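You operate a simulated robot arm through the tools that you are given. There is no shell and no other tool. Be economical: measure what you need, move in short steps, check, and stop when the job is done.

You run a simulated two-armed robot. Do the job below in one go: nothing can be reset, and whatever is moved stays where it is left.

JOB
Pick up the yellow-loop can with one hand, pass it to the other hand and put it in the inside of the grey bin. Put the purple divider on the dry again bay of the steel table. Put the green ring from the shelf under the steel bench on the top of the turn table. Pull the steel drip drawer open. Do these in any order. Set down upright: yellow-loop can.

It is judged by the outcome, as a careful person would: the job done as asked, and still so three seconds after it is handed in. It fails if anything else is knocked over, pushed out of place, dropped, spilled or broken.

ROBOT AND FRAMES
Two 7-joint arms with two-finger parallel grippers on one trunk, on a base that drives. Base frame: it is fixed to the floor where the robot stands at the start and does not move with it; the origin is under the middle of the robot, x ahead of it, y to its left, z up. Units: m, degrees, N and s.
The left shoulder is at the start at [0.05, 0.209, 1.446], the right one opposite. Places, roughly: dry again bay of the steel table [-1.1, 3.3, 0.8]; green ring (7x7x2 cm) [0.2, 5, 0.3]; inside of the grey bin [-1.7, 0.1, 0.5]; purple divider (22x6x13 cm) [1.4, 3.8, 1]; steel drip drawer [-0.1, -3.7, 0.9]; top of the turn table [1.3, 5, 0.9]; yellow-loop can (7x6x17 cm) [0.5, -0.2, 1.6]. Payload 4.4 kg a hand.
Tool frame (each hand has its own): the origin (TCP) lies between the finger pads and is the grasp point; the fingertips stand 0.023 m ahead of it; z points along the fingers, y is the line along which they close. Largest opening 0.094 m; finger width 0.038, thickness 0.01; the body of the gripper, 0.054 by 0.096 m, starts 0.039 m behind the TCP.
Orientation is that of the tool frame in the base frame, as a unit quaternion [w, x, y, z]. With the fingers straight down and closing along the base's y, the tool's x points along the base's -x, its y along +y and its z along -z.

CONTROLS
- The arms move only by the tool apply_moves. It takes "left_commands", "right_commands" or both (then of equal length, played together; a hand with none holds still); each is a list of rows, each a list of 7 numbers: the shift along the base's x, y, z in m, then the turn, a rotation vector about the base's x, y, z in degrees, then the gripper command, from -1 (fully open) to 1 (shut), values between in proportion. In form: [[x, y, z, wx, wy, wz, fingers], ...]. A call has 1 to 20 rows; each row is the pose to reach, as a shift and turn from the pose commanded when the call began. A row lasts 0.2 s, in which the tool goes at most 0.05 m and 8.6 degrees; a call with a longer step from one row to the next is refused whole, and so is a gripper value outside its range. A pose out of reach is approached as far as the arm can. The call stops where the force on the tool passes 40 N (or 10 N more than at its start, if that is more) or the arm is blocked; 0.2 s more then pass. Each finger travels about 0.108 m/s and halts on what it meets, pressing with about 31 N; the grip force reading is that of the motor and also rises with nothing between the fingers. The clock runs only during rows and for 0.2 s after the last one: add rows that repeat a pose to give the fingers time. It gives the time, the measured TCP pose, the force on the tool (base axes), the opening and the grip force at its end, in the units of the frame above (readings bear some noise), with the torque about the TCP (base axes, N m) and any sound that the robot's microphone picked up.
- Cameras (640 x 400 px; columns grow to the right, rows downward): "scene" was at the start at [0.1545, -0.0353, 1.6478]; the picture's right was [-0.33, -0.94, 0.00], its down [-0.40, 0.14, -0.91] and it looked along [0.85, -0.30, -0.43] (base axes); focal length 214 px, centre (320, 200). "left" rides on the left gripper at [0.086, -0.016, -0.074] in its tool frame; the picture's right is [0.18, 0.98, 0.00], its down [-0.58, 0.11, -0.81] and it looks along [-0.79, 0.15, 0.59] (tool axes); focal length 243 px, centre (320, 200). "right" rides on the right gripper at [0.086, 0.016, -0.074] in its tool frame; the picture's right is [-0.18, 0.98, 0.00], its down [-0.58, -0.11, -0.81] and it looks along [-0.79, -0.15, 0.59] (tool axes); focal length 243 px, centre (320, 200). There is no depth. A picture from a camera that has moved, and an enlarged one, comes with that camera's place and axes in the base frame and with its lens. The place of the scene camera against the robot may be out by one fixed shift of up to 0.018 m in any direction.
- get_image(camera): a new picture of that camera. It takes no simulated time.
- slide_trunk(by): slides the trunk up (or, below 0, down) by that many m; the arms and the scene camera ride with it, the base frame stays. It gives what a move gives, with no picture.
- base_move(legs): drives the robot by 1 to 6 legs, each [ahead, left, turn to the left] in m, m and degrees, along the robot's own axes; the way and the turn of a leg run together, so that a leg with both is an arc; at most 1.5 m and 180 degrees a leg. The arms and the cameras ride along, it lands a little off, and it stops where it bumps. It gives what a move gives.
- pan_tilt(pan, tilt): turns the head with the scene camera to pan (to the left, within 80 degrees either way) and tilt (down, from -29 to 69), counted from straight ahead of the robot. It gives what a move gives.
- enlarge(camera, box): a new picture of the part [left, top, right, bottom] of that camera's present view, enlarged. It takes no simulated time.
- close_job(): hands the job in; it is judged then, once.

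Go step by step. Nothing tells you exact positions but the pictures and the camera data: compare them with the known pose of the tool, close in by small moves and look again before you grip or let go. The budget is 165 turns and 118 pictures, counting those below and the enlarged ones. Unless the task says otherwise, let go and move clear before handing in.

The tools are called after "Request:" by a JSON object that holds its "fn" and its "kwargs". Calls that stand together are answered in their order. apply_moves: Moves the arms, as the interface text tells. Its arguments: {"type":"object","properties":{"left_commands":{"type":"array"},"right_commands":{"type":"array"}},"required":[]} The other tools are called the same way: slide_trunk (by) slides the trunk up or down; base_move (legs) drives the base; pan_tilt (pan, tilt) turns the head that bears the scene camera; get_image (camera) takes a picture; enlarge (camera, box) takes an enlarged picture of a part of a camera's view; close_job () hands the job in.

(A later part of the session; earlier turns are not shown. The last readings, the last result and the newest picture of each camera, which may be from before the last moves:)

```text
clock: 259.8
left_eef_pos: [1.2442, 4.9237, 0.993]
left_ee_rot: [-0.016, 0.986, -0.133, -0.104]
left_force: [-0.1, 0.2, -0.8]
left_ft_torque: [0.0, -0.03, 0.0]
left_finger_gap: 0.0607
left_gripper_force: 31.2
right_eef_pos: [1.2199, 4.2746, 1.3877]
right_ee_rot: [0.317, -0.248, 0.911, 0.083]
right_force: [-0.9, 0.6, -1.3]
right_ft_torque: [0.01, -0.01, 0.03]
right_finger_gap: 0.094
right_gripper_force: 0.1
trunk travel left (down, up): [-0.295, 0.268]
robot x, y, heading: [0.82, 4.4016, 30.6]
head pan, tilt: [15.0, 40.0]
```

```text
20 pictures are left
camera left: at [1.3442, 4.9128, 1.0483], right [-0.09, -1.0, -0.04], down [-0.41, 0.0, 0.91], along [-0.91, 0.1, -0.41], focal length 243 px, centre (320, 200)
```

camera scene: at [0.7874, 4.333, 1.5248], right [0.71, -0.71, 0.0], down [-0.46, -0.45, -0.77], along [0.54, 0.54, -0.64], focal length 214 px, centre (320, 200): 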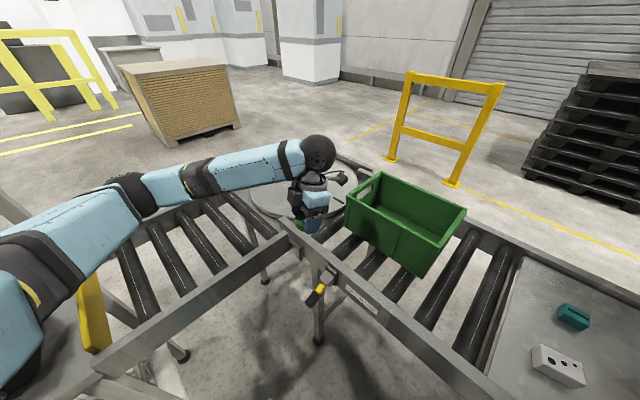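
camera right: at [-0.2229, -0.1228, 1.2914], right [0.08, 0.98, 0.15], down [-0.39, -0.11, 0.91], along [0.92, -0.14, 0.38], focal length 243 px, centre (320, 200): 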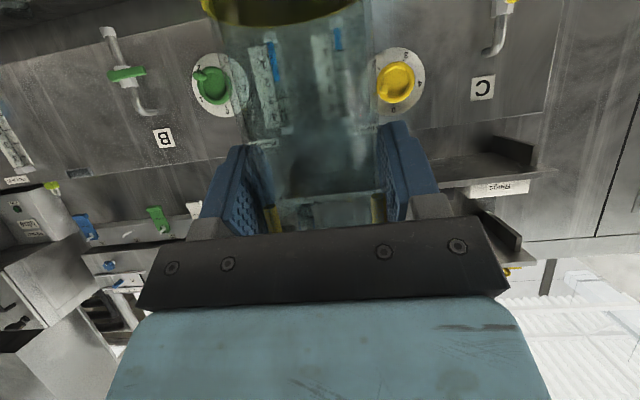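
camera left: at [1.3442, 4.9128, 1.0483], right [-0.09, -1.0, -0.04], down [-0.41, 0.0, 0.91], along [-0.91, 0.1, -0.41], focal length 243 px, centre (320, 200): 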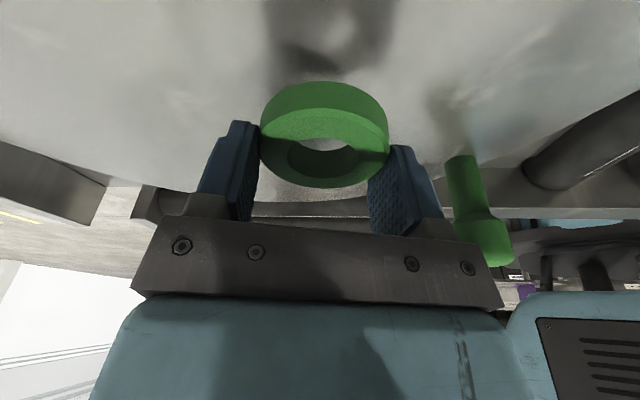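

Request:
{"fn": "slide_trunk", "kwargs": {"by": -0.025}}

Request:
{"fn": "slide_trunk", "kwargs": {"by": -0.01}}

Request:
{"fn": "get_image", "kwargs": {"camera": "left"}}

```text
clock: 260.6
left_eef_pos: [1.2436, 4.9237, 0.9694]
left_ee_rot: [-0.016, 0.986, -0.132, -0.104]
left_force: [-0.4, 0.2, -0.3]
left_ft_torque: [-0.03, 0.01, 0.02]
left_finger_gap: 0.0608
left_gripper_force: 31.4
right_eef_pos: [1.2194, 4.2761, 1.3632]
right_ee_rot: [0.318, -0.247, 0.912, 0.083]
right_force: [1.3, -0.1, 0.4]
right_ft_torque: [-0.02, 0.01, -0.01]
right_finger_gap: 0.0939
right_gripper_force: 0.1
trunk travel left (down, up): [-0.27, 0.293]
robot x, y, heading: [0.8211, 4.4057, 30.6]
head pan, tilt: [15.0, 40.0]
```

```text
clock: 261.1
left_eef_pos: [1.2441, 4.9247, 0.9583]
left_ee_rot: [-0.016, 0.985, -0.133, -0.104]
left_force: [0.3, 0.0, -0.1]
left_ft_torque: [0.01, 0.02, 0.0]
left_finger_gap: 0.0606
left_gripper_force: 31.3
right_eef_pos: [1.2187, 4.2748, 1.3519]
right_ee_rot: [0.317, -0.248, 0.911, 0.084]
right_force: [-0.7, -0.1, -0.6]
right_ft_torque: [0.02, 0.01, 0.01]
right_finger_gap: 0.0941
right_gripper_force: 0.0
trunk travel left (down, up): [-0.26, 0.303]
robot x, y, heading: [0.8168, 4.3966, 30.3]
head pan, tilt: [15.0, 40.0]
```

```text
19 pictures are left
camera left: at [1.3442, 4.9128, 1.0132], right [-0.09, -1.0, -0.04], down [-0.41, 0.0, 0.91], along [-0.91, 0.1, -0.41], focal length 243 px, centre (320, 200)
```

left: 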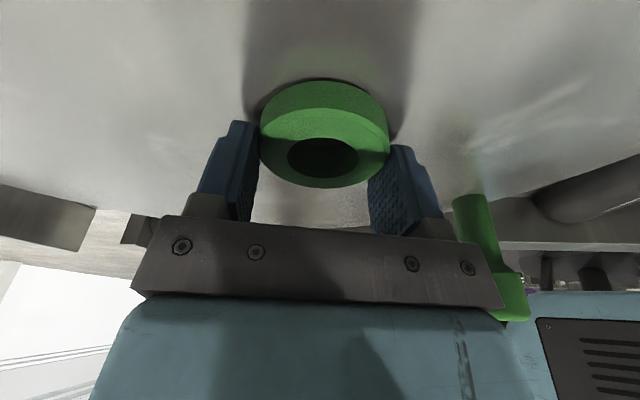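

Request:
{"fn": "slide_trunk", "kwargs": {"by": -0.008}}

Request:
{"fn": "slide_trunk", "kwargs": {"by": -0.006}}

```text
clock: 261.7
left_eef_pos: [1.2434, 4.924, 0.9566]
left_ee_rot: [-0.017, 0.986, -0.131, -0.1]
left_force: [3.9, 8.7, 37.3]
left_ft_torque: [-0.49, -0.1, 0.18]
left_finger_gap: 0.0606
left_gripper_force: 30.8
right_eef_pos: [1.2165, 4.2725, 1.3465]
right_ee_rot: [0.318, -0.248, 0.911, 0.084]
right_force: [0.4, 0.1, 0.4]
right_ft_torque: [-0.01, 0.0, 0.01]
right_finger_gap: 0.0941
right_gripper_force: 0.0
trunk travel left (down, up): [-0.252, 0.311]
robot x, y, heading: [0.8222, 4.4021, 30.3]
head pan, tilt: [15.0, 40.0]
```

```text
clock: 262.0
left_eef_pos: [1.2459, 4.9253, 0.9556]
left_ee_rot: [-0.017, 0.986, -0.132, -0.1]
left_force: [-3.8, -2.2, 15.7]
left_ft_torque: [-0.3, 0.24, -0.04]
left_finger_gap: 0.0609
left_gripper_force: 31.2
right_eef_pos: [1.219, 4.2729, 1.3444]
right_ee_rot: [0.318, -0.248, 0.911, 0.084]
right_force: [0.3, 0.2, -0.1]
right_ft_torque: [-0.04, 0.03, -0.01]
right_finger_gap: 0.094
right_gripper_force: 0.1
trunk travel left (down, up): [-0.251, 0.312]
robot x, y, heading: [0.821, 4.4047, 30.5]
head pan, tilt: [15.0, 40.0]
stopped: the force on the tool passed its limit at 54 N (the readings are from after the stop); the commanded pose is now the measured one
```

The ring is down. I'll ease up, open the fingers slowly and lift off.

Request:
{"fn": "slide_trunk", "kwargs": {"by": 0.002}}

Request:
{"fn": "apply_moves", "kwargs": {"left_commands": [[0, 0, 0, 0, 0, 0, 0.2], [0, 0, 0, 0, 0, 0, -0.2], [0, 0, 0, 0, 0, 0, -0.6], [0, 0, 0, 0, 0, 0, -1], [0, 0, 0, 0, 0, 0, -1]]}}

Request:
{"fn": "slide_trunk", "kwargs": {"by": 0.25}}

Request:
{"fn": "get_image", "kwargs": {"camera": "left"}}

```text
clock: 262.5
left_eef_pos: [1.2454, 4.9252, 0.9575]
left_ee_rot: [-0.017, 0.986, -0.13, -0.1]
left_force: [0.8, -1.4, 6.8]
left_ft_torque: [-0.26, -0.05, -0.02]
left_finger_gap: 0.0606
left_gripper_force: 31.1
right_eef_pos: [1.2196, 4.2743, 1.3466]
right_ee_rot: [0.317, -0.248, 0.911, 0.084]
right_force: [-0.4, 0.0, -0.9]
right_ft_torque: [0.01, 0.0, 0.02]
right_finger_gap: 0.0938
right_gripper_force: 0.1
trunk travel left (down, up): [-0.253, 0.31]
robot x, y, heading: [0.8172, 4.4014, 30.3]
head pan, tilt: [15.0, 40.0]
```

```text
clock: 263.7
left_eef_pos: [1.2448, 4.9259, 0.9567]
left_ee_rot: [-0.017, 0.986, -0.131, -0.101]
left_force: [-1.1, 2.9, 8.3]
left_ft_torque: [-0.35, 0.03, -0.03]
left_finger_gap: 0.0927
left_gripper_force: 0.0
right_eef_pos: [1.2189, 4.2743, 1.3457]
right_ee_rot: [0.317, -0.249, 0.911, 0.084]
right_force: [1.0, -0.4, 0.6]
right_ft_torque: [-0.03, -0.02, 0.01]
right_finger_gap: 0.094
right_gripper_force: 0.2
trunk travel left (down, up): [-0.253, 0.31]
robot x, y, heading: [0.8183, 4.4015, 30.6]
head pan, tilt: [15.0, 40.0]
```

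```text
clock: 266.3
left_eef_pos: [1.2534, 4.9252, 1.1809]
left_ee_rot: [-0.015, 0.985, -0.131, -0.113]
left_force: [0.2, 1.3, 0.7]
left_ft_torque: [0.02, 0.01, 0.02]
left_finger_gap: 0.094
left_gripper_force: 0.1
right_eef_pos: [1.2369, 4.2726, 1.5707]
right_ee_rot: [0.306, -0.246, 0.915, 0.087]
right_force: [0.0, 0.7, 0.5]
right_ft_torque: [-0.01, -0.03, -0.01]
right_finger_gap: 0.0939
right_gripper_force: 0.0
trunk travel left (down, up): [-0.503, 0.06]
robot x, y, heading: [0.8084, 4.4024, 30.5]
head pan, tilt: [15.0, 40.0]
```

```text
18 pictures are left
camera left: at [1.3545, 4.9134, 1.2344], right [-0.08, -1.0, -0.04], down [-0.4, -0.01, 0.92], along [-0.91, 0.09, -0.4], focal length 243 px, centre (320, 200)
```

left: 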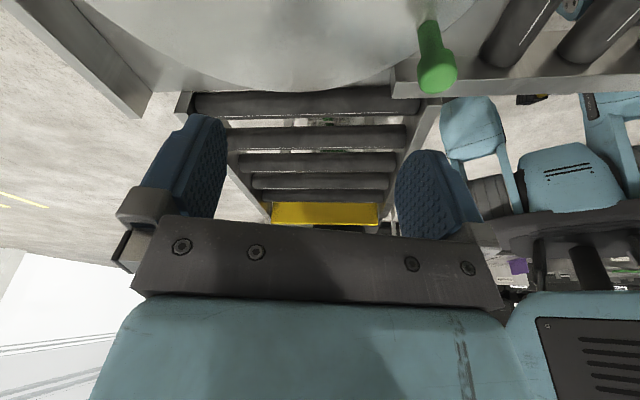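

The robot seems slightly tilted after the rise. I'll check the scene before moving further.

Request:
{"fn": "get_image", "kwargs": {"camera": "scene"}}

```text
17 pictures are left
camera scene: at [0.9575, 4.4894, 1.585], right [0.71, -0.7, -0.02], down [-0.47, -0.46, -0.76], along [0.52, 0.55, -0.65], focal length 214 px, centre (320, 200)
```

scene: 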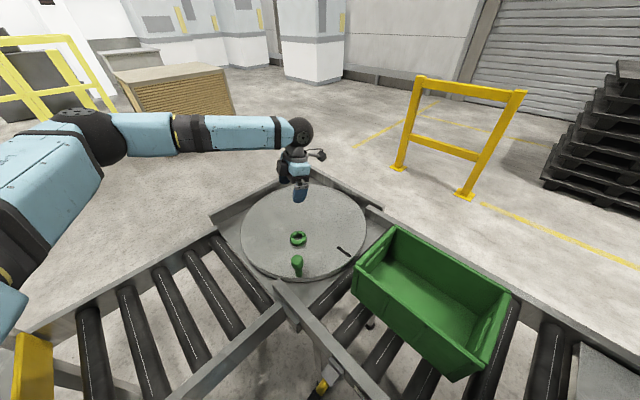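

The ring lies on the turntable. To relieve whatever is catching I'll lower the trunk again slightly and back off.

Request:
{"fn": "slide_trunk", "kwargs": {"by": -0.1}}

Request:
{"fn": "base_move", "kwargs": {"legs": [[-0.15, 0, 0]]}}

Request:
{"fn": "get_image", "kwargs": {"camera": "scene"}}

```text
clock: 267.6
left_eef_pos: [1.246, 4.9251, 1.1057]
left_ee_rot: [-0.017, 0.986, -0.131, -0.102]
left_force: [0.7, -0.5, 0.4]
left_ft_torque: [0.0, 0.03, 0.01]
left_finger_gap: 0.0942
left_gripper_force: 0.1
right_eef_pos: [1.2222, 4.2735, 1.4961]
right_ee_rot: [0.316, -0.248, 0.912, 0.083]
right_force: [0.2, -0.7, 0.3]
right_ft_torque: [0.02, 0.05, 0.01]
right_finger_gap: 0.094
right_gripper_force: 0.0
trunk travel left (down, up): [-0.403, 0.16]
robot x, y, heading: [0.8228, 4.399, 30.5]
head pan, tilt: [15.0, 40.0]
```

```text
clock: 269.0
left_eef_pos: [1.1161, 4.8522, 1.106]
left_ee_rot: [-0.016, 0.986, -0.13, -0.102]
left_force: [-0.8, 0.5, 0.4]
left_ft_torque: [0.0, -0.01, 0.04]
left_finger_gap: 0.094
left_gripper_force: 0.0
right_eef_pos: [1.0929, 4.202, 1.4961]
right_ee_rot: [0.316, -0.249, 0.912, 0.083]
right_force: [0.0, 0.9, -0.4]
right_ft_torque: [-0.01, 0.0, 0.01]
right_finger_gap: 0.094
right_gripper_force: 0.2
trunk travel left (down, up): [-0.403, 0.16]
robot x, y, heading: [0.6932, 4.3274, 30.6]
head pan, tilt: [15.0, 40.0]
```

```text
16 pictures are left
camera scene: at [0.8122, 4.417, 1.5029], right [0.71, -0.7, 0.0], down [-0.45, -0.46, -0.77], along [0.54, 0.55, -0.64], focal length 214 px, centre (320, 200)
```

scene: 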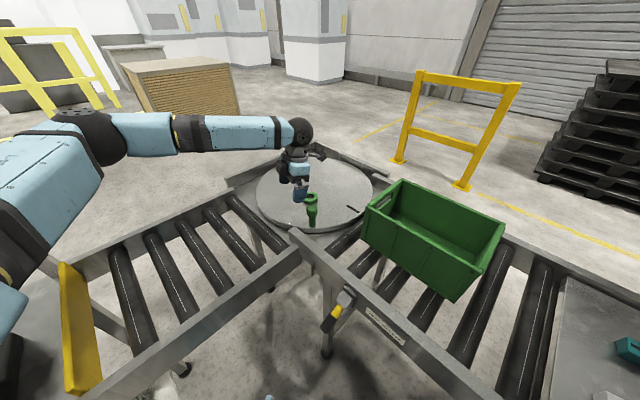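

All clear. Now I'll head for the drip drawer: back off, turn to face -y, and drive down the aisle.

Request:
{"fn": "slide_trunk", "kwargs": {"by": 0.15}}

Request:
{"fn": "base_move", "kwargs": {"legs": [[-0.6, 0, 0], [0, 0, -120.6], [0.2, -0.6, 0], [1.4, 0, 0], [1.4, 0, 0], [1.4, 0, 0]]}}

Request:
{"fn": "pan_tilt", "kwargs": {"pan": 0, "tilt": 20}}

Request:
{"fn": "get_image", "kwargs": {"camera": "scene"}}

```text
clock: 270.8
left_eef_pos: [1.1158, 4.8506, 1.2563]
left_ee_rot: [-0.017, 0.986, -0.13, -0.101]
left_force: [-0.5, -0.2, 0.1]
left_ft_torque: [-0.03, -0.02, 0.01]
left_finger_gap: 0.094
left_gripper_force: 0.0
right_eef_pos: [1.092, 4.2005, 1.6465]
right_ee_rot: [0.316, -0.25, 0.911, 0.084]
right_force: [-0.8, 0.5, 0.0]
right_ft_torque: [0.02, -0.02, 0.0]
right_finger_gap: 0.094
right_gripper_force: 0.0
trunk travel left (down, up): [-0.553, 0.01]
robot x, y, heading: [0.6924, 4.327, 30.5]
head pan, tilt: [15.0, 40.0]
```

```text
clock: 273.3
left_eef_pos: [0.7155, 4.6828, 1.2502]
left_ee_rot: [-0.004, 0.99, -0.1, -0.101]
left_force: [-1.0, 1.3, 0.5]
left_ft_torque: [-0.04, -0.07, 0.03]
left_finger_gap: 0.0941
left_gripper_force: 0.1
right_eef_pos: [0.736, 4.0421, 1.6469]
right_ee_rot: [0.308, -0.283, 0.904, 0.087]
right_force: [0.0, -0.4, -0.2]
right_ft_torque: [-0.03, -0.01, -0.01]
right_finger_gap: 0.094
right_gripper_force: 0.0
trunk travel left (down, up): [-0.553, 0.01]
robot x, y, heading: [0.3286, 4.1162, 34.5]
head pan, tilt: [15.0, 40.0]
stopped in leg 1: the robot was blocked; the commanded pose is now the measured one
```

```text
clock: 274.1
left_eef_pos: [0.72, 4.6817, 1.2457]
left_ee_rot: [-0.005, 0.99, -0.102, -0.102]
left_force: [0.1, -0.1, 0.8]
left_ft_torque: [0.0, 0.0, -0.01]
left_finger_gap: 0.0939
left_gripper_force: 0.0
right_eef_pos: [0.7366, 4.0429, 1.6467]
right_ee_rot: [0.307, -0.283, 0.905, 0.086]
right_force: [-0.6, 0.8, -0.7]
right_ft_torque: [0.0, -0.04, 0.01]
right_finger_gap: 0.0941
right_gripper_force: 0.1
trunk travel left (down, up): [-0.553, 0.01]
robot x, y, heading: [0.328, 4.1178, 34.2]
head pan, tilt: [0.0, 20.0]
```

```text
15 pictures are left
camera scene: at [0.4646, 4.2272, 1.6825], right [0.56, -0.83, 0.01], down [-0.29, -0.21, -0.93], along [0.77, 0.52, -0.36], focal length 214 px, centre (320, 200)
```

scene: 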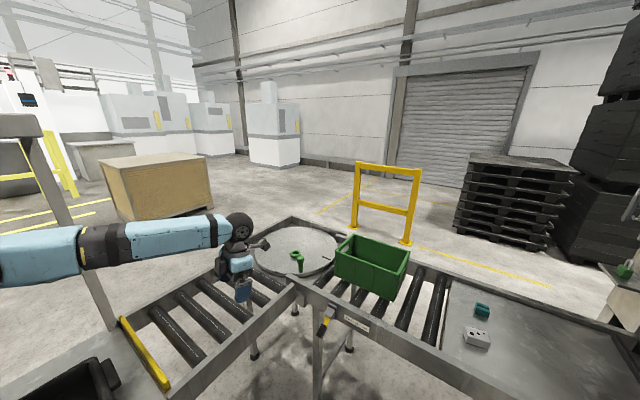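

The right elbow caught the machine's corner. I'll go forward a little, turn right part way, then slide out toward -x before finishing the turn.

Request:
{"fn": "base_move", "kwargs": {"legs": [[0.18, 0, 0], [0, 0, -64], [-0.6, -0.35, 0], [0, 0, -60]]}}

```text
clock: 275.2
left_eef_pos: [0.7703, 4.7216, 1.2466]
left_ee_rot: [-0.005, 0.99, -0.098, -0.101]
left_force: [-0.2, 0.1, -0.8]
left_ft_torque: [-0.08, -0.06, -0.01]
left_finger_gap: 0.0939
left_gripper_force: 0.1
right_eef_pos: [0.7952, 4.0809, 1.6449]
right_ee_rot: [0.306, -0.286, 0.904, 0.091]
right_force: [-0.3, 0.4, 0.2]
right_ft_torque: [0.0, 0.03, 0.02]
right_finger_gap: 0.094
right_gripper_force: 0.1
trunk travel left (down, up): [-0.553, 0.01]
robot x, y, heading: [0.3794, 4.1563, 34.8]
head pan, tilt: [0.0, 20.0]
stopped in leg 1: the robot was blocked; the commanded pose is now the measured one
```

Request:
{"fn": "pan_tilt", "kwargs": {"pan": 70, "tilt": 15}}

Request:
{"fn": "get_image", "kwargs": {"camera": "scene"}}

Request:
{"fn": "pan_tilt", "kwargs": {"pan": -70, "tilt": 15}}

Request:
{"fn": "get_image", "kwargs": {"camera": "scene"}}

```text
clock: 276.6
left_eef_pos: [0.7742, 4.7213, 1.244]
left_ee_rot: [-0.005, 0.989, -0.101, -0.103]
left_force: [0.0, -0.6, 0.3]
left_ft_torque: [-0.02, 0.0, 0.01]
left_finger_gap: 0.0938
left_gripper_force: 0.0
right_eef_pos: [0.7958, 4.0809, 1.6443]
right_ee_rot: [0.306, -0.284, 0.905, 0.088]
right_force: [0.7, -0.4, 0.8]
right_ft_torque: [0.01, -0.03, -0.02]
right_finger_gap: 0.094
right_gripper_force: 0.0
trunk travel left (down, up): [-0.553, 0.01]
robot x, y, heading: [0.3788, 4.153, 34.5]
head pan, tilt: [70.0, 15.0]
```

```text
14 pictures are left
camera scene: at [0.4228, 4.3032, 1.6896], right [0.97, 0.25, -0.01], down [0.06, -0.27, -0.96], along [-0.24, 0.93, -0.27], focal length 214 px, centre (320, 200)
```

scene: 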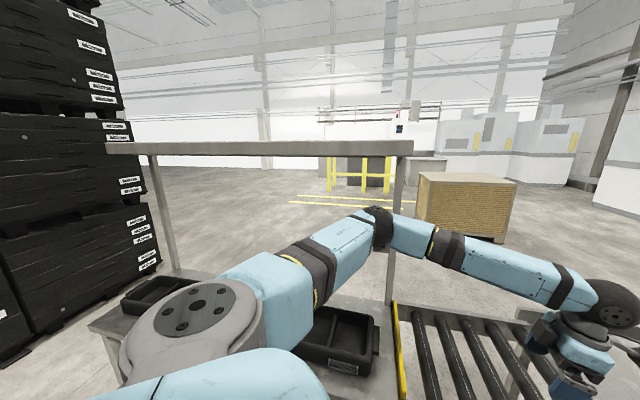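

```text
clock: 278.8
left_eef_pos: [0.7747, 4.7218, 1.2446]
left_ee_rot: [-0.005, 0.989, -0.101, -0.103]
left_force: [0.0, -0.2, 0.6]
left_ft_torque: [0.01, 0.01, -0.03]
left_finger_gap: 0.0941
left_gripper_force: 0.0
right_eef_pos: [0.7967, 4.0811, 1.6436]
right_ee_rot: [0.305, -0.284, 0.905, 0.089]
right_force: [0.4, 0.2, -0.6]
right_ft_torque: [0.01, -0.01, 0.01]
right_finger_gap: 0.094
right_gripper_force: 0.0
trunk travel left (down, up): [-0.553, 0.01]
robot x, y, heading: [0.382, 4.1549, 34.4]
head pan, tilt: [-70.0, 15.0]
```

```text
13 pictures are left
camera scene: at [0.5221, 4.1584, 1.6918], right [-0.58, -0.81, 0.02], down [-0.22, 0.13, -0.97], along [0.78, -0.57, -0.25], focal length 214 px, centre (320, 200)
```

scene: 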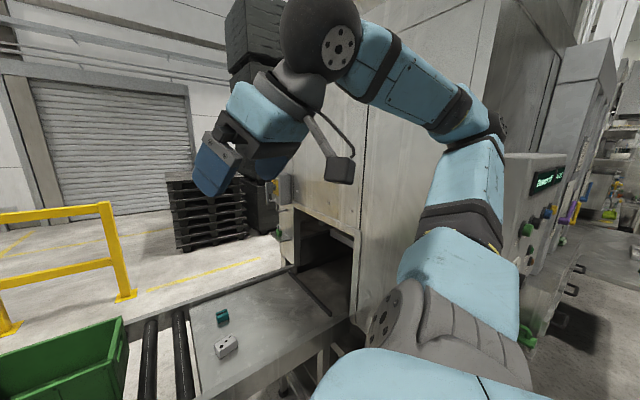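

Both elbows are snug: the right against the machine's front, the left near the bench post. Moving straight toward -x frees both.

Request:
{"fn": "base_move", "kwargs": {"legs": [[-0.2, 0.13, 0]]}}

```text
clock: 280.6
left_eef_pos: [0.5294, 4.6958, 1.257]
left_ee_rot: [-0.014, 0.99, -0.099, -0.101]
left_force: [0.4, 0.2, 0.1]
left_ft_torque: [0.02, 0.0, -0.02]
left_finger_gap: 0.0942
left_gripper_force: 0.0
right_eef_pos: [0.5502, 4.0491, 1.6453]
right_ee_rot: [0.311, -0.281, 0.903, 0.096]
right_force: [-0.2, 0.1, 0.0]
right_ft_torque: [-0.01, -0.02, -0.01]
right_finger_gap: 0.0941
right_gripper_force: 0.0
trunk travel left (down, up): [-0.553, 0.01]
robot x, y, heading: [0.1408, 4.1465, 34.4]
head pan, tilt: [-70.0, 15.0]
```

Freed. I'll finish the turn and drive down the aisle.

Request:
{"fn": "base_move", "kwargs": {"legs": [[-0.2, 0.1, 0], [0, 0, -124.4], [0.3, -0.4, 0], [1.4, 0, 0], [1.4, 0, 0]]}}

Request:
{"fn": "base_move", "kwargs": {"legs": [[1.4, 0, 0], [0.9, 0, 0]]}}

Request:
{"fn": "pan_tilt", "kwargs": {"pan": 0, "tilt": 15}}

Request:
{"fn": "get_image", "kwargs": {"camera": "scene"}}

```text
clock: 304.2
left_eef_pos: [-0.0932, 0.4023, 1.2582]
left_ee_rot: [0.094, -0.392, 0.914, 0.037]
left_force: [-0.4, 0.1, 0.4]
left_ft_torque: [0.01, 0.03, 0.0]
left_finger_gap: 0.0938
left_gripper_force: 0.1
right_eef_pos: [-0.6507, 0.7298, 1.6465]
right_ee_rot: [0.235, 0.654, 0.682, -0.227]
right_force: [-0.6, 0.7, 0.5]
right_ft_torque: [-0.01, 0.05, 0.01]
right_finger_gap: 0.0941
right_gripper_force: 0.0
trunk travel left (down, up): [-0.553, 0.01]
robot x, y, heading: [-0.3497, 1.0212, -87.9]
head pan, tilt: [-70.0, 15.0]
```

```text
clock: 315.4
left_eef_pos: [-0.0092, -1.8669, 1.2574]
left_ee_rot: [0.093, -0.39, 0.915, 0.037]
left_force: [-0.8, 0.0, -0.2]
left_ft_torque: [-0.01, 0.01, 0.01]
left_finger_gap: 0.094
left_gripper_force: 0.1
right_eef_pos: [-0.567, -1.5366, 1.646]
right_ee_rot: [0.234, 0.655, 0.681, -0.227]
right_force: [-0.2, -0.4, -0.6]
right_ft_torque: [0.01, -0.03, 0.0]
right_finger_gap: 0.0939
right_gripper_force: 0.1
trunk travel left (down, up): [-0.553, 0.01]
robot x, y, heading: [-0.2655, -1.2496, -87.8]
head pan, tilt: [-70.0, 15.0]
```

```text
clock: 316.8
left_eef_pos: [-0.0093, -1.8683, 1.2572]
left_ee_rot: [0.094, -0.39, 0.915, 0.036]
left_force: [-0.4, 0.0, -0.1]
left_ft_torque: [0.05, -0.02, 0.01]
left_finger_gap: 0.0941
left_gripper_force: 0.0
right_eef_pos: [-0.5654, -1.5379, 1.6462]
right_ee_rot: [0.235, 0.655, 0.681, -0.227]
right_force: [0.4, 0.4, -0.2]
right_ft_torque: [0.02, 0.0, 0.02]
right_finger_gap: 0.0936
right_gripper_force: 0.0
trunk travel left (down, up): [-0.553, 0.01]
robot x, y, heading: [-0.2641, -1.2449, -88.0]
head pan, tilt: [0.0, 15.0]
```

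```text
12 pictures are left
camera scene: at [-0.2593, -1.4127, 1.6927], right [-1.0, -0.04, 0.0], down [-0.01, 0.26, -0.97], along [0.03, -0.97, -0.26], focal length 214 px, centre (320, 200)
```

scene: 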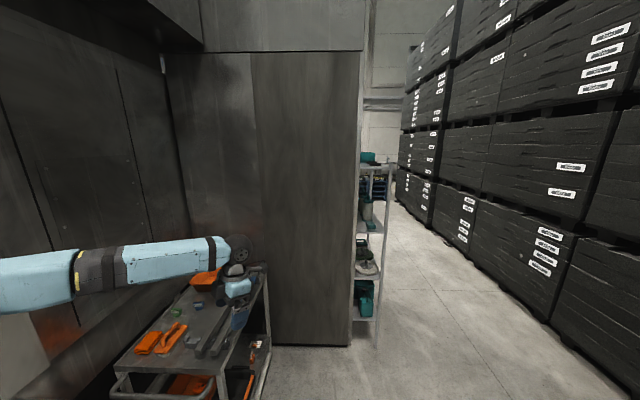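

The drawer should be round behind the tall cabinet and rack. I'll swing out to the right, go past, and look left.

Request:
{"fn": "base_move", "kwargs": {"legs": [[0.45, -0.3, 0], [0, -0.8, 0], [1.3, 0, 0]]}}

Request:
{"fn": "pan_tilt", "kwargs": {"pan": 60, "tilt": 25}}

Request:
{"fn": "get_image", "kwargs": {"camera": "scene"}}

```text
clock: 323.8
left_eef_pos: [-0.7025, -2.3251, 1.2583]
left_ee_rot: [0.097, -0.384, 0.918, 0.034]
left_force: [-0.7, -0.8, 0.1]
left_ft_torque: [0.0, -0.03, 0.01]
left_finger_gap: 0.0938
left_gripper_force: 0.1
right_eef_pos: [-1.2571, -1.9868, 1.6458]
right_ee_rot: [0.235, 0.66, 0.677, -0.226]
right_force: [-1.6, 0.0, -0.2]
right_ft_torque: [-0.03, -0.07, 0.05]
right_finger_gap: 0.0939
right_gripper_force: 0.0
trunk travel left (down, up): [-0.553, 0.01]
robot x, y, heading: [-0.9484, -1.6988, -88.7]
head pan, tilt: [0.0, 15.0]
stopped in leg 2: the robot was blocked; the commanded pose is now the measured one
```

```text
clock: 325.1
left_eef_pos: [-0.6993, -2.3246, 1.2582]
left_ee_rot: [0.095, -0.384, 0.918, 0.036]
left_force: [0.7, 0.9, 0.0]
left_ft_torque: [0.02, -0.01, 0.01]
left_finger_gap: 0.094
left_gripper_force: 0.1
right_eef_pos: [-1.2511, -1.9865, 1.6459]
right_ee_rot: [0.234, 0.659, 0.677, -0.229]
right_force: [0.5, 0.0, -0.1]
right_ft_torque: [0.02, -0.01, 0.02]
right_finger_gap: 0.094
right_gripper_force: 0.2
trunk travel left (down, up): [-0.553, 0.01]
robot x, y, heading: [-0.9463, -1.6996, -88.6]
head pan, tilt: [60.0, 25.0]
```

```text
11 pictures are left
camera scene: at [-0.865, -1.8161, 1.6765], right [-0.48, -0.88, 0.0], down [-0.37, 0.2, -0.91], along [0.8, -0.44, -0.42], focal length 214 px, centre (320, 200)
```

scene: 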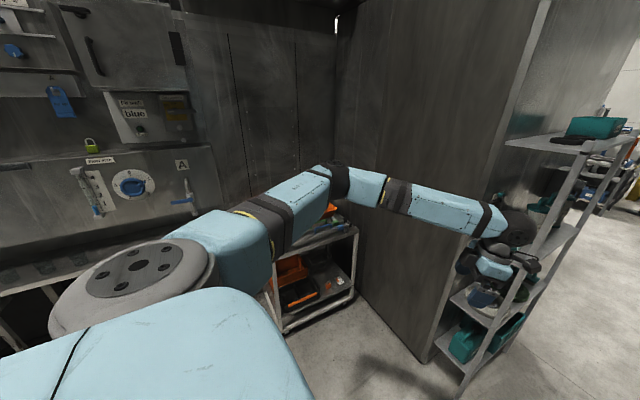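

Something low blocks to the right, and the rack is ahead of the left hand. I'll pull the left hand in, edge forward, then try right again.

Request:
{"fn": "apply_moves", "kwargs": {"left_commands": [[-0.02, 0.04, 0, 0, 0, 0, -1], [-0.04, 0.08, 0, 0, 0, 0, -1], [-0.06, 0.12, 0, 0, 0, 0, -1], [-0.09, 0.16, 0, 0, 0, 0, -1], [-0.12, 0.18, 0, 0, 0, 0, -1]]}}

Request:
{"fn": "base_move", "kwargs": {"legs": [[0.45, 0.03, 0], [0, -0.6, 0]]}}

```text
clock: 326.3
left_eef_pos: [-0.8197, -2.1437, 1.2577]
left_ee_rot: [0.095, -0.384, 0.918, 0.035]
left_force: [0.4, 0.8, 0.4]
left_ft_torque: [0.02, -0.04, 0.01]
left_finger_gap: 0.0941
left_gripper_force: 0.1
right_eef_pos: [-1.2523, -1.988, 1.645]
right_ee_rot: [0.234, 0.661, 0.676, -0.228]
right_force: [-0.2, 0.2, 0.0]
right_ft_torque: [-0.02, 0.01, 0.04]
right_finger_gap: 0.0939
right_gripper_force: 0.1
trunk travel left (down, up): [-0.553, 0.01]
robot x, y, heading: [-0.9473, -1.7001, -88.7]
head pan, tilt: [60.0, 25.0]
```

```text
clock: 331.8
left_eef_pos: [-1.0117, -2.6207, 1.2577]
left_ee_rot: [0.095, -0.386, 0.917, 0.036]
left_force: [0.3, -0.4, 0.0]
left_ft_torque: [-0.01, -0.03, 0.01]
left_finger_gap: 0.0939
left_gripper_force: 0.1
right_eef_pos: [-1.4461, -2.4663, 1.6461]
right_ee_rot: [0.234, 0.658, 0.679, -0.226]
right_force: [0.1, -0.8, -0.8]
right_ft_torque: [0.0, -0.03, 0.0]
right_finger_gap: 0.0941
right_gripper_force: 0.0
trunk travel left (down, up): [-0.553, 0.01]
robot x, y, heading: [-1.1409, -2.1828, -88.4]
head pan, tilt: [60.0, 25.0]
stopped in leg 2: the robot was blocked; the commanded pose is now the measured one
```

Request:
{"fn": "pan_tilt", "kwargs": {"pan": -65, "tilt": 45}}

Request:
{"fn": "get_image", "kwargs": {"camera": "scene"}}

```text
clock: 333.8
left_eef_pos: [-1.01, -2.6206, 1.2574]
left_ee_rot: [0.094, -0.387, 0.916, 0.036]
left_force: [0.1, 0.4, -0.5]
left_ft_torque: [0.01, -0.01, -0.02]
left_finger_gap: 0.094
left_gripper_force: 0.0
right_eef_pos: [-1.4427, -2.465, 1.6461]
right_ee_rot: [0.234, 0.658, 0.679, -0.227]
right_force: [0.8, 0.4, -0.1]
right_ft_torque: [0.04, 0.02, 0.02]
right_finger_gap: 0.0942
right_gripper_force: 0.1
trunk travel left (down, up): [-0.553, 0.01]
robot x, y, heading: [-1.1421, -2.1754, -88.1]
head pan, tilt: [-65.0, 45.0]
```

```text
10 pictures are left
camera scene: at [-1.2114, -2.2845, 1.6459], right [-0.45, 0.89, 0.0], down [0.63, 0.32, -0.71], along [-0.63, -0.32, -0.71], focal length 214 px, centre (320, 200)
```

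scene: 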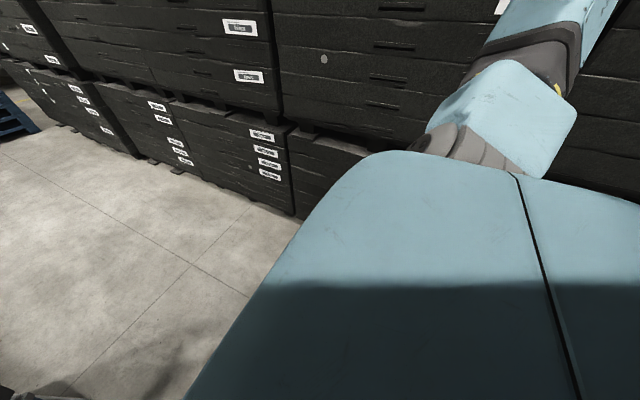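

Request:
{"fn": "base_move", "kwargs": {"legs": [[0.25, 0.02, 0], [0, -0.35, 0]]}}

```text
clock: 335.6
left_eef_pos: [-0.9853, -2.8298, 1.2558]
left_ee_rot: [0.099, -0.389, 0.915, 0.037]
left_force: [0.5, -0.2, 0.0]
left_ft_torque: [0.01, 0.0, 0.03]
left_finger_gap: 0.0939
left_gripper_force: 0.1
right_eef_pos: [-1.4209, -2.6796, 1.647]
right_ee_rot: [0.24, 0.653, 0.681, -0.227]
right_force: [-0.4, -0.7, -0.5]
right_ft_torque: [-0.01, -0.03, -0.01]
right_finger_gap: 0.0939
right_gripper_force: 0.1
trunk travel left (down, up): [-0.553, 0.01]
robot x, y, heading: [-1.118, -2.3969, -87.4]
head pan, tilt: [-65.0, 45.0]
stopped in leg 1: the robot was blocked; the commanded pose is now the measured one
```

Request:
{"fn": "base_move", "kwargs": {"legs": [[-0.06, 0, 0], [0, -0.4, 0]]}}

Request:
{"fn": "pan_tilt", "kwargs": {"pan": 50, "tilt": 30}}

Request:
{"fn": "get_image", "kwargs": {"camera": "scene"}}

```text
clock: 340.2
left_eef_pos: [-1.3854, -2.7922, 1.2519]
left_ee_rot: [0.098, -0.389, 0.915, 0.042]
left_force: [-0.3, 0.5, 0.0]
left_ft_torque: [0.01, 0.03, 0.02]
left_finger_gap: 0.0939
left_gripper_force: 0.1
right_eef_pos: [-1.8206, -2.6454, 1.6449]
right_ee_rot: [0.235, 0.654, 0.683, -0.226]
right_force: [0.5, 0.9, -0.1]
right_ft_torque: [0.0, 0.03, -0.02]
right_finger_gap: 0.0941
right_gripper_force: 0.1
trunk travel left (down, up): [-0.553, 0.01]
robot x, y, heading: [-1.5225, -2.3532, -87.6]
head pan, tilt: [-65.0, 45.0]
```

```text
clock: 342.1
left_eef_pos: [-1.3852, -2.7933, 1.252]
left_ee_rot: [0.099, -0.389, 0.915, 0.043]
left_force: [-0.6, 0.4, -0.4]
left_ft_torque: [-0.01, 0.01, -0.01]
left_finger_gap: 0.0942
left_gripper_force: 0.0
right_eef_pos: [-1.8214, -2.6448, 1.6461]
right_ee_rot: [0.236, 0.653, 0.683, -0.226]
right_force: [0.4, 0.8, 0.1]
right_ft_torque: [0.04, 0.0, -0.01]
right_finger_gap: 0.094
right_gripper_force: 0.0
trunk travel left (down, up): [-0.553, 0.01]
robot x, y, heading: [-1.5244, -2.3527, -87.5]
head pan, tilt: [50.0, 30.0]
```

```text
9 pictures are left
camera scene: at [-1.4477, -2.4807, 1.6685], right [-0.61, -0.79, 0.0], down [-0.4, 0.31, -0.87], along [0.69, -0.53, -0.5], focal length 214 px, centre (320, 200)
```

scene: 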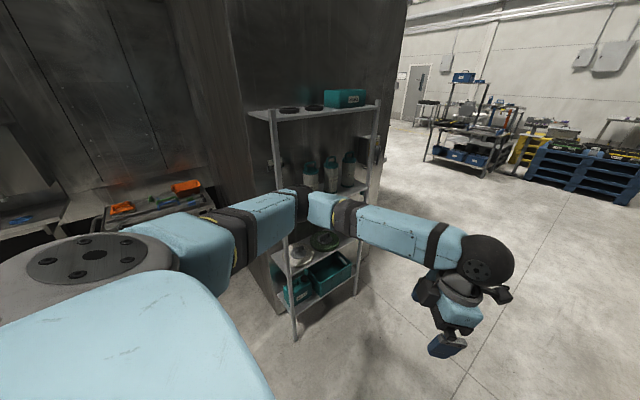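

The rack is fine and there's open floor beyond. The drawer likely faces -y behind the cabinet, so I'll drive around and look back.

Request:
{"fn": "base_move", "kwargs": {"legs": [[1.3, 0, 0], [1.1, 0, 0], [0, 0, 150]]}}

Request:
{"fn": "pan_tilt", "kwargs": {"pan": 0, "tilt": 20}}

Request:
{"fn": "get_image", "kwargs": {"camera": "scene"}}

```text
clock: 360.3
left_eef_pos: [-1.3317, -4.2999, 1.2521]
left_ee_rot: [0.02, 0.977, 0.186, -0.106]
left_force: [-0.3, 0.1, -1.4]
left_ft_torque: [0.01, 0.0, -0.02]
left_finger_gap: 0.094
left_gripper_force: 0.1
right_eef_pos: [-0.9962, -4.6132, 1.6464]
right_ee_rot: [0.271, -0.53, 0.783, 0.183]
right_force: [0.4, 0.2, 0.2]
right_ft_torque: [-0.02, 0.03, -0.02]
right_finger_gap: 0.0942
right_gripper_force: 0.1
trunk travel left (down, up): [-0.553, 0.01]
robot x, y, heading: [-1.3857, -4.7577, 67.9]
head pan, tilt: [50.0, 30.0]
```

```text
clock: 361.5
left_eef_pos: [-1.3326, -4.2993, 1.252]
left_ee_rot: [0.021, 0.977, 0.187, -0.105]
left_force: [-0.3, -0.3, 0.6]
left_ft_torque: [0.04, -0.02, 0.03]
left_finger_gap: 0.0943
left_gripper_force: 0.0
right_eef_pos: [-0.9969, -4.6131, 1.6463]
right_ee_rot: [0.27, -0.53, 0.783, 0.182]
right_force: [0.1, 0.0, 0.6]
right_ft_torque: [0.0, 0.0, 0.02]
right_finger_gap: 0.0941
right_gripper_force: 0.0
trunk travel left (down, up): [-0.553, 0.01]
robot x, y, heading: [-1.3846, -4.7544, 68.2]
head pan, tilt: [0.0, 20.0]
```

```text
8 pictures are left
camera scene: at [-1.3285, -4.6109, 1.6845], right [0.93, -0.38, 0.0], down [-0.13, -0.32, -0.94], along [0.35, 0.87, -0.34], focal length 214 px, centre (320, 200)
```

scene: 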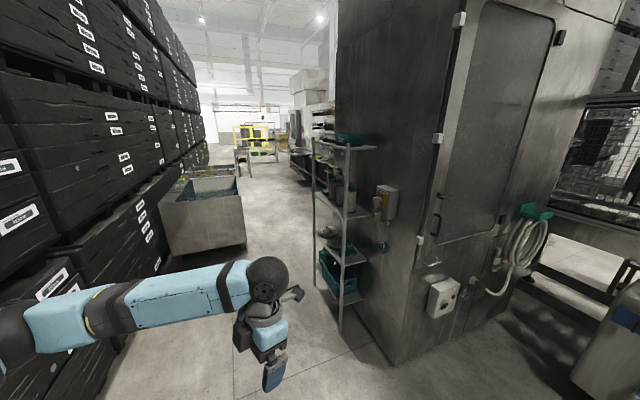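

Request:
{"fn": "enlarge", "kwargs": {"camera": "scene", "box": [360, 150, 560, 330]}}

```text
2.22 times, centred on (460, 240) of scene
camera zoom: at [-1.3285, -4.6109, 1.6845], right [0.93, -0.38, 0.0], down [-0.13, -0.32, -0.94], along [0.35, 0.87, -0.34], focal length 477 px, centre (9, 111)
```

zoom: 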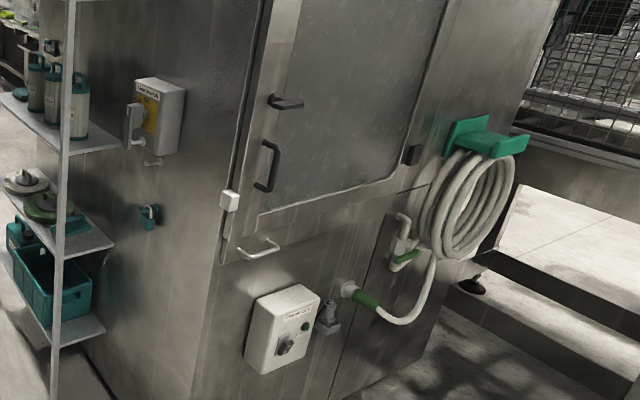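

There's a horizontal bar handle on the strip under the door, around x -0.23, y -3.82, z 0.85 – the drip drawer. I'll face it and reorient the left hand to point forward with fingers closing vertically.

Request:
{"fn": "base_move", "kwargs": {"legs": [[0, 0, 22], [0.0, -1.1, 0]]}}

Request:
{"fn": "apply_moves", "kwargs": {"left_commands": [[0, 0, 0, 4.2, -4.2, 0, -1], [0, 0, 0, 8.5, -8.5, 0, -1]]}}

Request:
{"fn": "apply_moves", "kwargs": {"left_commands": [[0, 0, 0, 0, 0, 8.5, -1], [0, 0, 0, 0, 0, 17, -1], [0, 0, 0, 0, 0, 25.5, -1], [0, 0, 0, 0, 0, 34, -1], [0, 0, 0, 0, 0, 42.5, -1], [0, 0, 0, 0, 0, 51, -1], [0, 0, 0, 0, 0, 59.5, -1], [0, 0, 0, 0, 0, 68, -1], [0, 0, 0, 0, 0, 76.5, -1], [0, 0, 0, 0, 0, 85, -1], [0, 0, 0, 0, 0, 93.5, -1], [0, 0, 0, 0, 0, 102, -1], [0, 0, 0, 0, 0, 110.5, -1], [0, 0, 0, 0, 0, 119, -1], [0, 0, 0, 0, 0, 127.5, -1], [0, 0, 0, 0, 0, 136, -1]]}}

Request:
{"fn": "slide_trunk", "kwargs": {"by": -0.3}}

```text
clock: 372.6
left_eef_pos: [-0.3833, -4.332, 1.2522]
left_ee_rot: [0.037, 0.928, 0.357, -0.099]
left_force: [0.3, 0.0, 0.4]
left_ft_torque: [0.05, 0.03, -0.01]
left_finger_gap: 0.094
left_gripper_force: 0.0
right_eef_pos: [0.0422, -4.5072, 1.6462]
right_ee_rot: [0.234, -0.66, 0.677, 0.227]
right_force: [-0.6, 0.6, 0.0]
right_ft_torque: [0.01, 0.02, 0.01]
right_finger_gap: 0.0942
right_gripper_force: 0.0
trunk travel left (down, up): [-0.553, 0.01]
robot x, y, heading: [-0.278, -4.7835, 88.5]
head pan, tilt: [0.0, 20.0]
```

```text
clock: 373.2
left_eef_pos: [-0.3837, -4.3317, 1.253]
left_ee_rot: [-0.005, 0.933, 0.36, -0.003]
left_force: [0.9, -0.3, -0.2]
left_ft_torque: [0.0, 0.02, -0.02]
left_finger_gap: 0.0937
left_gripper_force: 0.0
right_eef_pos: [0.0398, -4.509, 1.6459]
right_ee_rot: [0.234, -0.659, 0.677, 0.227]
right_force: [0.6, -0.1, -0.1]
right_ft_torque: [-0.06, -0.03, 0.0]
right_finger_gap: 0.0938
right_gripper_force: 0.0
trunk travel left (down, up): [-0.553, 0.01]
robot x, y, heading: [-0.2778, -4.781, 88.3]
head pan, tilt: [0.0, 20.0]
```

```text
clock: 376.6
left_eef_pos: [-0.3836, -4.3318, 1.2517]
left_ee_rot: [0.002, 0.015, 1.0, -0.005]
left_force: [0.0, 0.1, -0.7]
left_ft_torque: [-0.01, 0.02, 0.01]
left_finger_gap: 0.0937
left_gripper_force: 0.2
right_eef_pos: [0.0409, -4.5071, 1.6456]
right_ee_rot: [0.234, -0.66, 0.677, 0.227]
right_force: [-0.8, 0.0, -0.8]
right_ft_torque: [-0.01, -0.01, 0.03]
right_finger_gap: 0.0939
right_gripper_force: 0.1
trunk travel left (down, up): [-0.553, 0.01]
robot x, y, heading: [-0.2775, -4.7805, 88.6]
head pan, tilt: [0.0, 20.0]
```

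```text
clock: 379.6
left_eef_pos: [-0.3825, -4.3309, 0.9525]
left_ee_rot: [0.001, 0.015, 1.0, -0.005]
left_force: [-0.6, 0.2, 0.5]
left_ft_torque: [-0.01, 0.01, 0.02]
left_finger_gap: 0.094
left_gripper_force: 0.1
right_eef_pos: [0.0413, -4.5076, 1.3464]
right_ee_rot: [0.234, -0.66, 0.676, 0.228]
right_force: [-1.2, 1.2, -0.2]
right_ft_torque: [0.02, 0.01, 0.02]
right_finger_gap: 0.0938
right_gripper_force: 0.0
trunk travel left (down, up): [-0.253, 0.31]
robot x, y, heading: [-0.2803, -4.7804, 88.3]
head pan, tilt: [0.0, 20.0]
```

Request:
{"fn": "apply_moves", "kwargs": {"left_commands": [[0, 0, 0, 8.5, 0, 0, -1], [0, 0, 0, 17, 0, 0, -1], [0, 0, 0, 25.5, 0, 0, -1], [0, 0, 0, 34, 0, 0, -1], [0, 0, 0, 42.5, 0, 0, -1], [0, 0, 0, 51, 0, 0, -1], [0, 0, 0, 59.5, 0, 0, -1], [0, 0, 0, 68, 0, 0, -1], [0, 0, 0, 76.5, 0, 0, -1], [0, 0, 0, 85, 0, 0, -1], [0, 0, 0, 90, 0, 0, -1]]}}

Request:
{"fn": "pan_tilt", "kwargs": {"pan": 0, "tilt": 30}}

Request:
{"fn": "get_image", "kwargs": {"camera": "scene"}}

```text
clock: 382.0
left_eef_pos: [-0.3834, -4.3313, 0.9516]
left_ee_rot: [-0.011, 0.014, 0.71, 0.704]
left_force: [-0.6, -0.4, -0.7]
left_ft_torque: [0.0, 0.02, 0.0]
left_finger_gap: 0.0943
left_gripper_force: 0.1
right_eef_pos: [0.0406, -4.5074, 1.346]
right_ee_rot: [0.235, -0.66, 0.677, 0.228]
right_force: [-0.2, -0.1, 0.2]
right_ft_torque: [0.03, -0.01, 0.04]
right_finger_gap: 0.0939
right_gripper_force: 0.1
trunk travel left (down, up): [-0.253, 0.31]
robot x, y, heading: [-0.2775, -4.7787, 88.6]
head pan, tilt: [0.0, 20.0]
```

```text
clock: 382.8
left_eef_pos: [-0.3832, -4.3303, 0.9525]
left_ee_rot: [-0.01, 0.013, 0.711, 0.703]
left_force: [0.0, 0.2, 0.3]
left_ft_torque: [0.0, 0.0, 0.0]
left_finger_gap: 0.0942
left_gripper_force: 0.0
right_eef_pos: [0.0407, -4.5071, 1.3462]
right_ee_rot: [0.234, -0.66, 0.676, 0.228]
right_force: [-0.3, -0.2, 0.2]
right_ft_torque: [0.05, 0.01, 0.01]
right_finger_gap: 0.0943
right_gripper_force: 0.1
trunk travel left (down, up): [-0.253, 0.31]
robot x, y, heading: [-0.2769, -4.7809, 88.5]
head pan, tilt: [0.0, 30.0]
```

```text
6 pictures are left
camera scene: at [-0.2722, -4.6253, 1.3685], right [1.0, -0.03, 0.0], down [-0.01, -0.5, -0.87], along [0.02, 0.87, -0.5], focal length 214 px, centre (320, 200)
```

scene: 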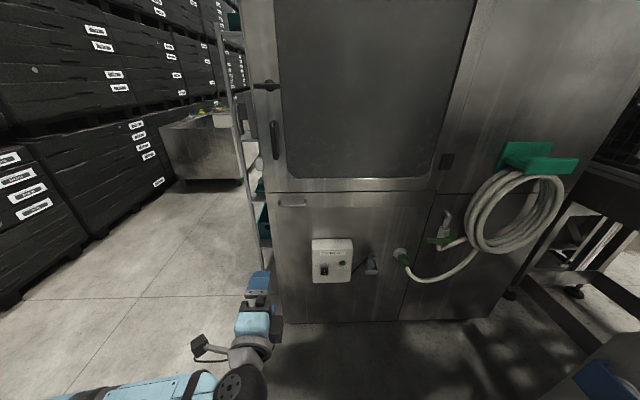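

The handle triangulates to about x -0.36, y -3.90, z 0.95, right in front of the left hand. I'll advance most of the way and check.

Request:
{"fn": "apply_moves", "kwargs": {"left_commands": [[0.005, 0.04, 0, 0, 0, 0, -1], [0.01, 0.08, 0, 0, 0, 0, -1], [0.015, 0.12, 0, 0, 0, 0, -1], [0.02, 0.16, 0, 0, 0, 0, -1], [0.024, 0.2, 0, 0, 0, 0, -1], [0.024, 0.24, 0, 0, 0, 0, -1], [0.024, 0.28, -0.003, 0, 0, 0, -1], [0.024, 0.32, -0.003, 0, 0, 0, -1]]}}

Request:
{"fn": "get_image", "kwargs": {"camera": "left"}}

```text
clock: 384.6
left_eef_pos: [-0.3581, -4.0074, 0.9458]
left_ee_rot: [-0.009, 0.013, 0.711, 0.703]
left_force: [0.3, -0.6, 0.5]
left_ft_torque: [0.01, 0.03, 0.04]
left_finger_gap: 0.094
left_gripper_force: 0.1
right_eef_pos: [0.0425, -4.5073, 1.3451]
right_ee_rot: [0.233, -0.66, 0.677, 0.228]
right_force: [0.7, 0.0, 0.2]
right_ft_torque: [-0.03, 0.01, 0.0]
right_finger_gap: 0.0941
right_gripper_force: 0.1
trunk travel left (down, up): [-0.253, 0.31]
robot x, y, heading: [-0.2754, -4.7763, 88.7]
head pan, tilt: [0.0, 30.0]
```

```text
5 pictures are left
camera left: at [-0.445, -4.0826, 0.9334], right [-0.15, 0.01, 0.99], down [0.58, -0.81, 0.1], along [0.8, 0.59, 0.12], focal length 243 px, centre (320, 200)
```

left: 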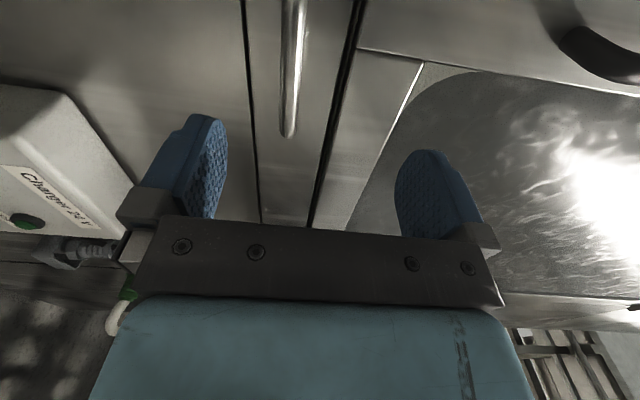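

The handle is at z≈0.924, about 2 cm lower than the hand. I'll lower, advance with the fingers straddling the bar, and close.

Request:
{"fn": "apply_moves", "kwargs": {"left_commands": [[0.004, 0.0, -0.021, 0, 0, 0, -1], [0.006, 0.03, -0.021, 0, 0, 0, -1], [0.006, 0.06, -0.021, 0, 0, 0, -1], [0.006, 0.08, -0.021, 0, 0, 0, -1], [0.006, 0.095, -0.021, 0, 0, 0, -1]]}}

Request:
{"fn": "get_image", "kwargs": {"camera": "left"}}

```text
clock: 385.8
left_eef_pos: [-0.3503, -3.9157, 0.9253]
left_ee_rot: [-0.009, 0.013, 0.711, 0.704]
left_force: [0.6, -0.3, -0.4]
left_ft_torque: [0.01, -0.02, 0.02]
left_finger_gap: 0.0939
left_gripper_force: 0.0
right_eef_pos: [0.041, -4.5078, 1.346]
right_ee_rot: [0.234, -0.66, 0.677, 0.227]
right_force: [1.0, 0.6, 0.7]
right_ft_torque: [-0.02, 0.0, -0.03]
right_finger_gap: 0.094
right_gripper_force: 0.2
trunk travel left (down, up): [-0.253, 0.31]
robot x, y, heading: [-0.2775, -4.7795, 88.5]
head pan, tilt: [0.0, 30.0]
```

```text
4 pictures are left
camera left: at [-0.4393, -3.9902, 0.9125], right [-0.15, 0.01, 0.99], down [0.58, -0.81, 0.1], along [0.8, 0.59, 0.12], focal length 243 px, centre (320, 200)
```

left: 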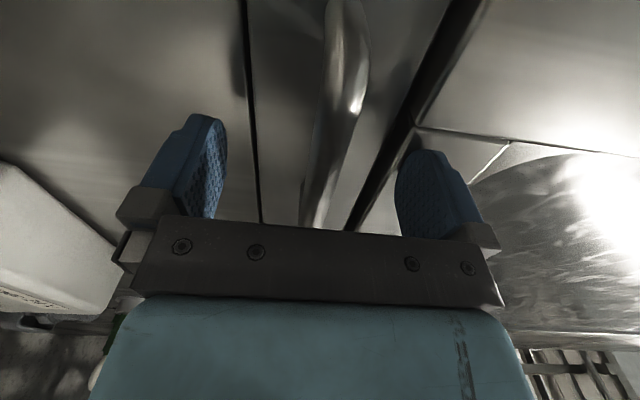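

The bar runs between the fingers. I'll advance another 8 mm and close.

Request:
{"fn": "apply_moves", "kwargs": {"left_commands": [[0, 0.008, 0, 0, 0, 0, -1], [0, 0.008, 0, 0, 0, 0, -0.4], [0, 0.008, 0, 0, 0, 0, 0.2], [0, 0.008, 0, 0, 0, 0, 0.7], [0, 0.008, 0, 0, 0, 0, 1], [0, 0.008, 0, 0, 0, 0, 1], [0, 0.008, 0, 0, 0, 0, 1]]}}

```text
clock: 386.1
left_eef_pos: [-0.3498, -3.9154, 0.9262]
left_ee_rot: [-0.009, 0.013, 0.71, 0.704]
left_force: [-2.6, -23.8, 3.9]
left_ft_torque: [1.36, -0.28, 0.47]
left_finger_gap: 0.094
left_gripper_force: 0.2
right_eef_pos: [0.0408, -4.5109, 1.3468]
right_ee_rot: [0.235, -0.66, 0.676, 0.228]
right_force: [0.7, 0.7, 0.5]
right_ft_torque: [0.02, -0.01, -0.04]
right_finger_gap: 0.0944
right_gripper_force: 0.1
trunk travel left (down, up): [-0.253, 0.31]
robot x, y, heading: [-0.274, -4.775, 88.3]
head pan, tilt: [0.0, 30.0]
stopped in row 1 (left hand): the force on the tool passed its limit at 50 N (the readings are from after the stop); the commanded pose is now the measured one
```

Request:
{"fn": "apply_moves", "kwargs": {"left_commands": [[0, -0.003, 0, 0, 0, 0, -0.6], [0, -0.003, 0, 0, 0, 0, 0], [0, -0.003, 0, 0, 0, 0, 0.6], [0, -0.003, 0, 0, 0, 0, 1], [0, -0.003, 0, 0, 0, 0, 1], [0, -0.003, 0, 0, 0, 0, 1]]}}

```text
clock: 387.5
left_eef_pos: [-0.3495, -3.915, 0.9247]
left_ee_rot: [-0.009, 0.013, 0.711, 0.703]
left_force: [0.8, 1.9, 9.8]
left_ft_torque: [-0.07, -1.84, 0.13]
left_finger_gap: 0.0146
left_gripper_force: 44.8
right_eef_pos: [0.0428, -4.5076, 1.3465]
right_ee_rot: [0.234, -0.659, 0.677, 0.227]
right_force: [-0.5, 0.1, 0.5]
right_ft_torque: [0.01, -0.01, -0.01]
right_finger_gap: 0.0939
right_gripper_force: 0.0
trunk travel left (down, up): [-0.253, 0.31]
robot x, y, heading: [-0.2795, -4.7767, 88.7]
head pan, tilt: [0.0, 30.0]
```

The bar is gripped. I'll pull gently with the arm.

Request:
{"fn": "apply_moves", "kwargs": {"left_commands": [[0, -0.015, 0, 0, 0, 0, 1], [0, -0.03, 0, 0, 0, 0, 1], [0, -0.05, 0, 0, 0, 0, 1], [0, -0.07, 0, 0, 0, 0, 1], [0, -0.09, 0, 0, 0, 0, 1], [0, -0.11, 0, 0, 0, 0, 1], [0, -0.13, 0, 0, 0, 0, 1], [0, -0.15, 0, 0, 0, 0, 1], [0, -0.17, 0, 0, 0, 0, 1], [0, -0.19, 0, 0, 0, 0, 1]]}}

Request:
{"fn": "get_image", "kwargs": {"camera": "scene"}}

```text
clock: 389.7
left_eef_pos: [-0.3506, -4.1038, 0.925]
left_ee_rot: [-0.009, 0.013, 0.712, 0.702]
left_force: [-7.5, -2.5, 10.9]
left_ft_torque: [-0.09, -1.68, 0.6]
left_finger_gap: 0.0147
left_gripper_force: 44.9
right_eef_pos: [0.0408, -4.5096, 1.3454]
right_ee_rot: [0.233, -0.661, 0.676, 0.228]
right_force: [-0.3, -0.2, -0.6]
right_ft_torque: [0.0, 0.05, -0.03]
right_finger_gap: 0.0939
right_gripper_force: 0.0
trunk travel left (down, up): [-0.253, 0.31]
robot x, y, heading: [-0.2754, -4.78, 88.6]
head pan, tilt: [0.0, 30.0]
```

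```text
3 pictures are left
camera scene: at [-0.2734, -4.6274, 1.3686], right [1.0, -0.03, 0.0], down [-0.01, -0.5, -0.87], along [0.02, 0.87, -0.5], focal length 214 px, centre (320, 200)
```

scene: 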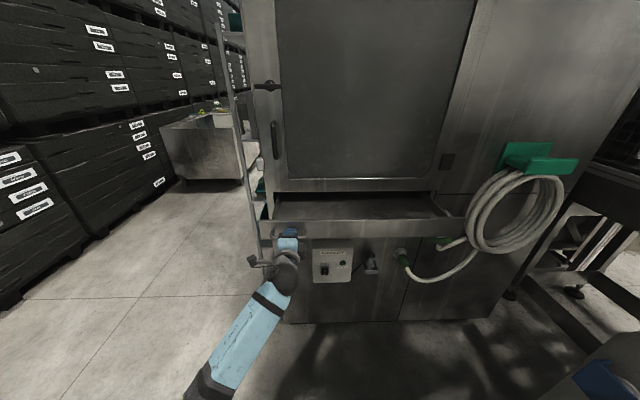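

The drawer is coming out. I'll pull it further until it resists.

Request:
{"fn": "apply_moves", "kwargs": {"left_commands": [[0, -0.02, 0, 0, 0, 0, 1], [0, -0.04, 0, 0, 0, 0, 1], [0, -0.06, 0, 0, 0, 0, 1], [0, -0.08, 0, 0, 0, 0, 1], [0, -0.1, 0, 0, 0, 0, 1], [0, -0.12, 0, 0, 0, 0, 1]]}}

```text
clock: 391.1
left_eef_pos: [-0.3538, -4.2199, 0.9254]
left_ee_rot: [-0.014, 0.016, 0.71, 0.704]
left_force: [19.8, 28.1, 2.1]
left_ft_torque: [0.03, -1.74, -0.01]
left_finger_gap: 0.0155
left_gripper_force: 45.0
right_eef_pos: [0.0431, -4.5035, 1.3443]
right_ee_rot: [0.232, -0.66, 0.678, 0.226]
right_force: [-0.1, -0.2, 0.2]
right_ft_torque: [0.0, 0.0, -0.03]
right_finger_gap: 0.094
right_gripper_force: 0.1
trunk travel left (down, up): [-0.253, 0.31]
robot x, y, heading: [-0.2785, -4.7767, 88.3]
head pan, tilt: [0.0, 30.0]
```

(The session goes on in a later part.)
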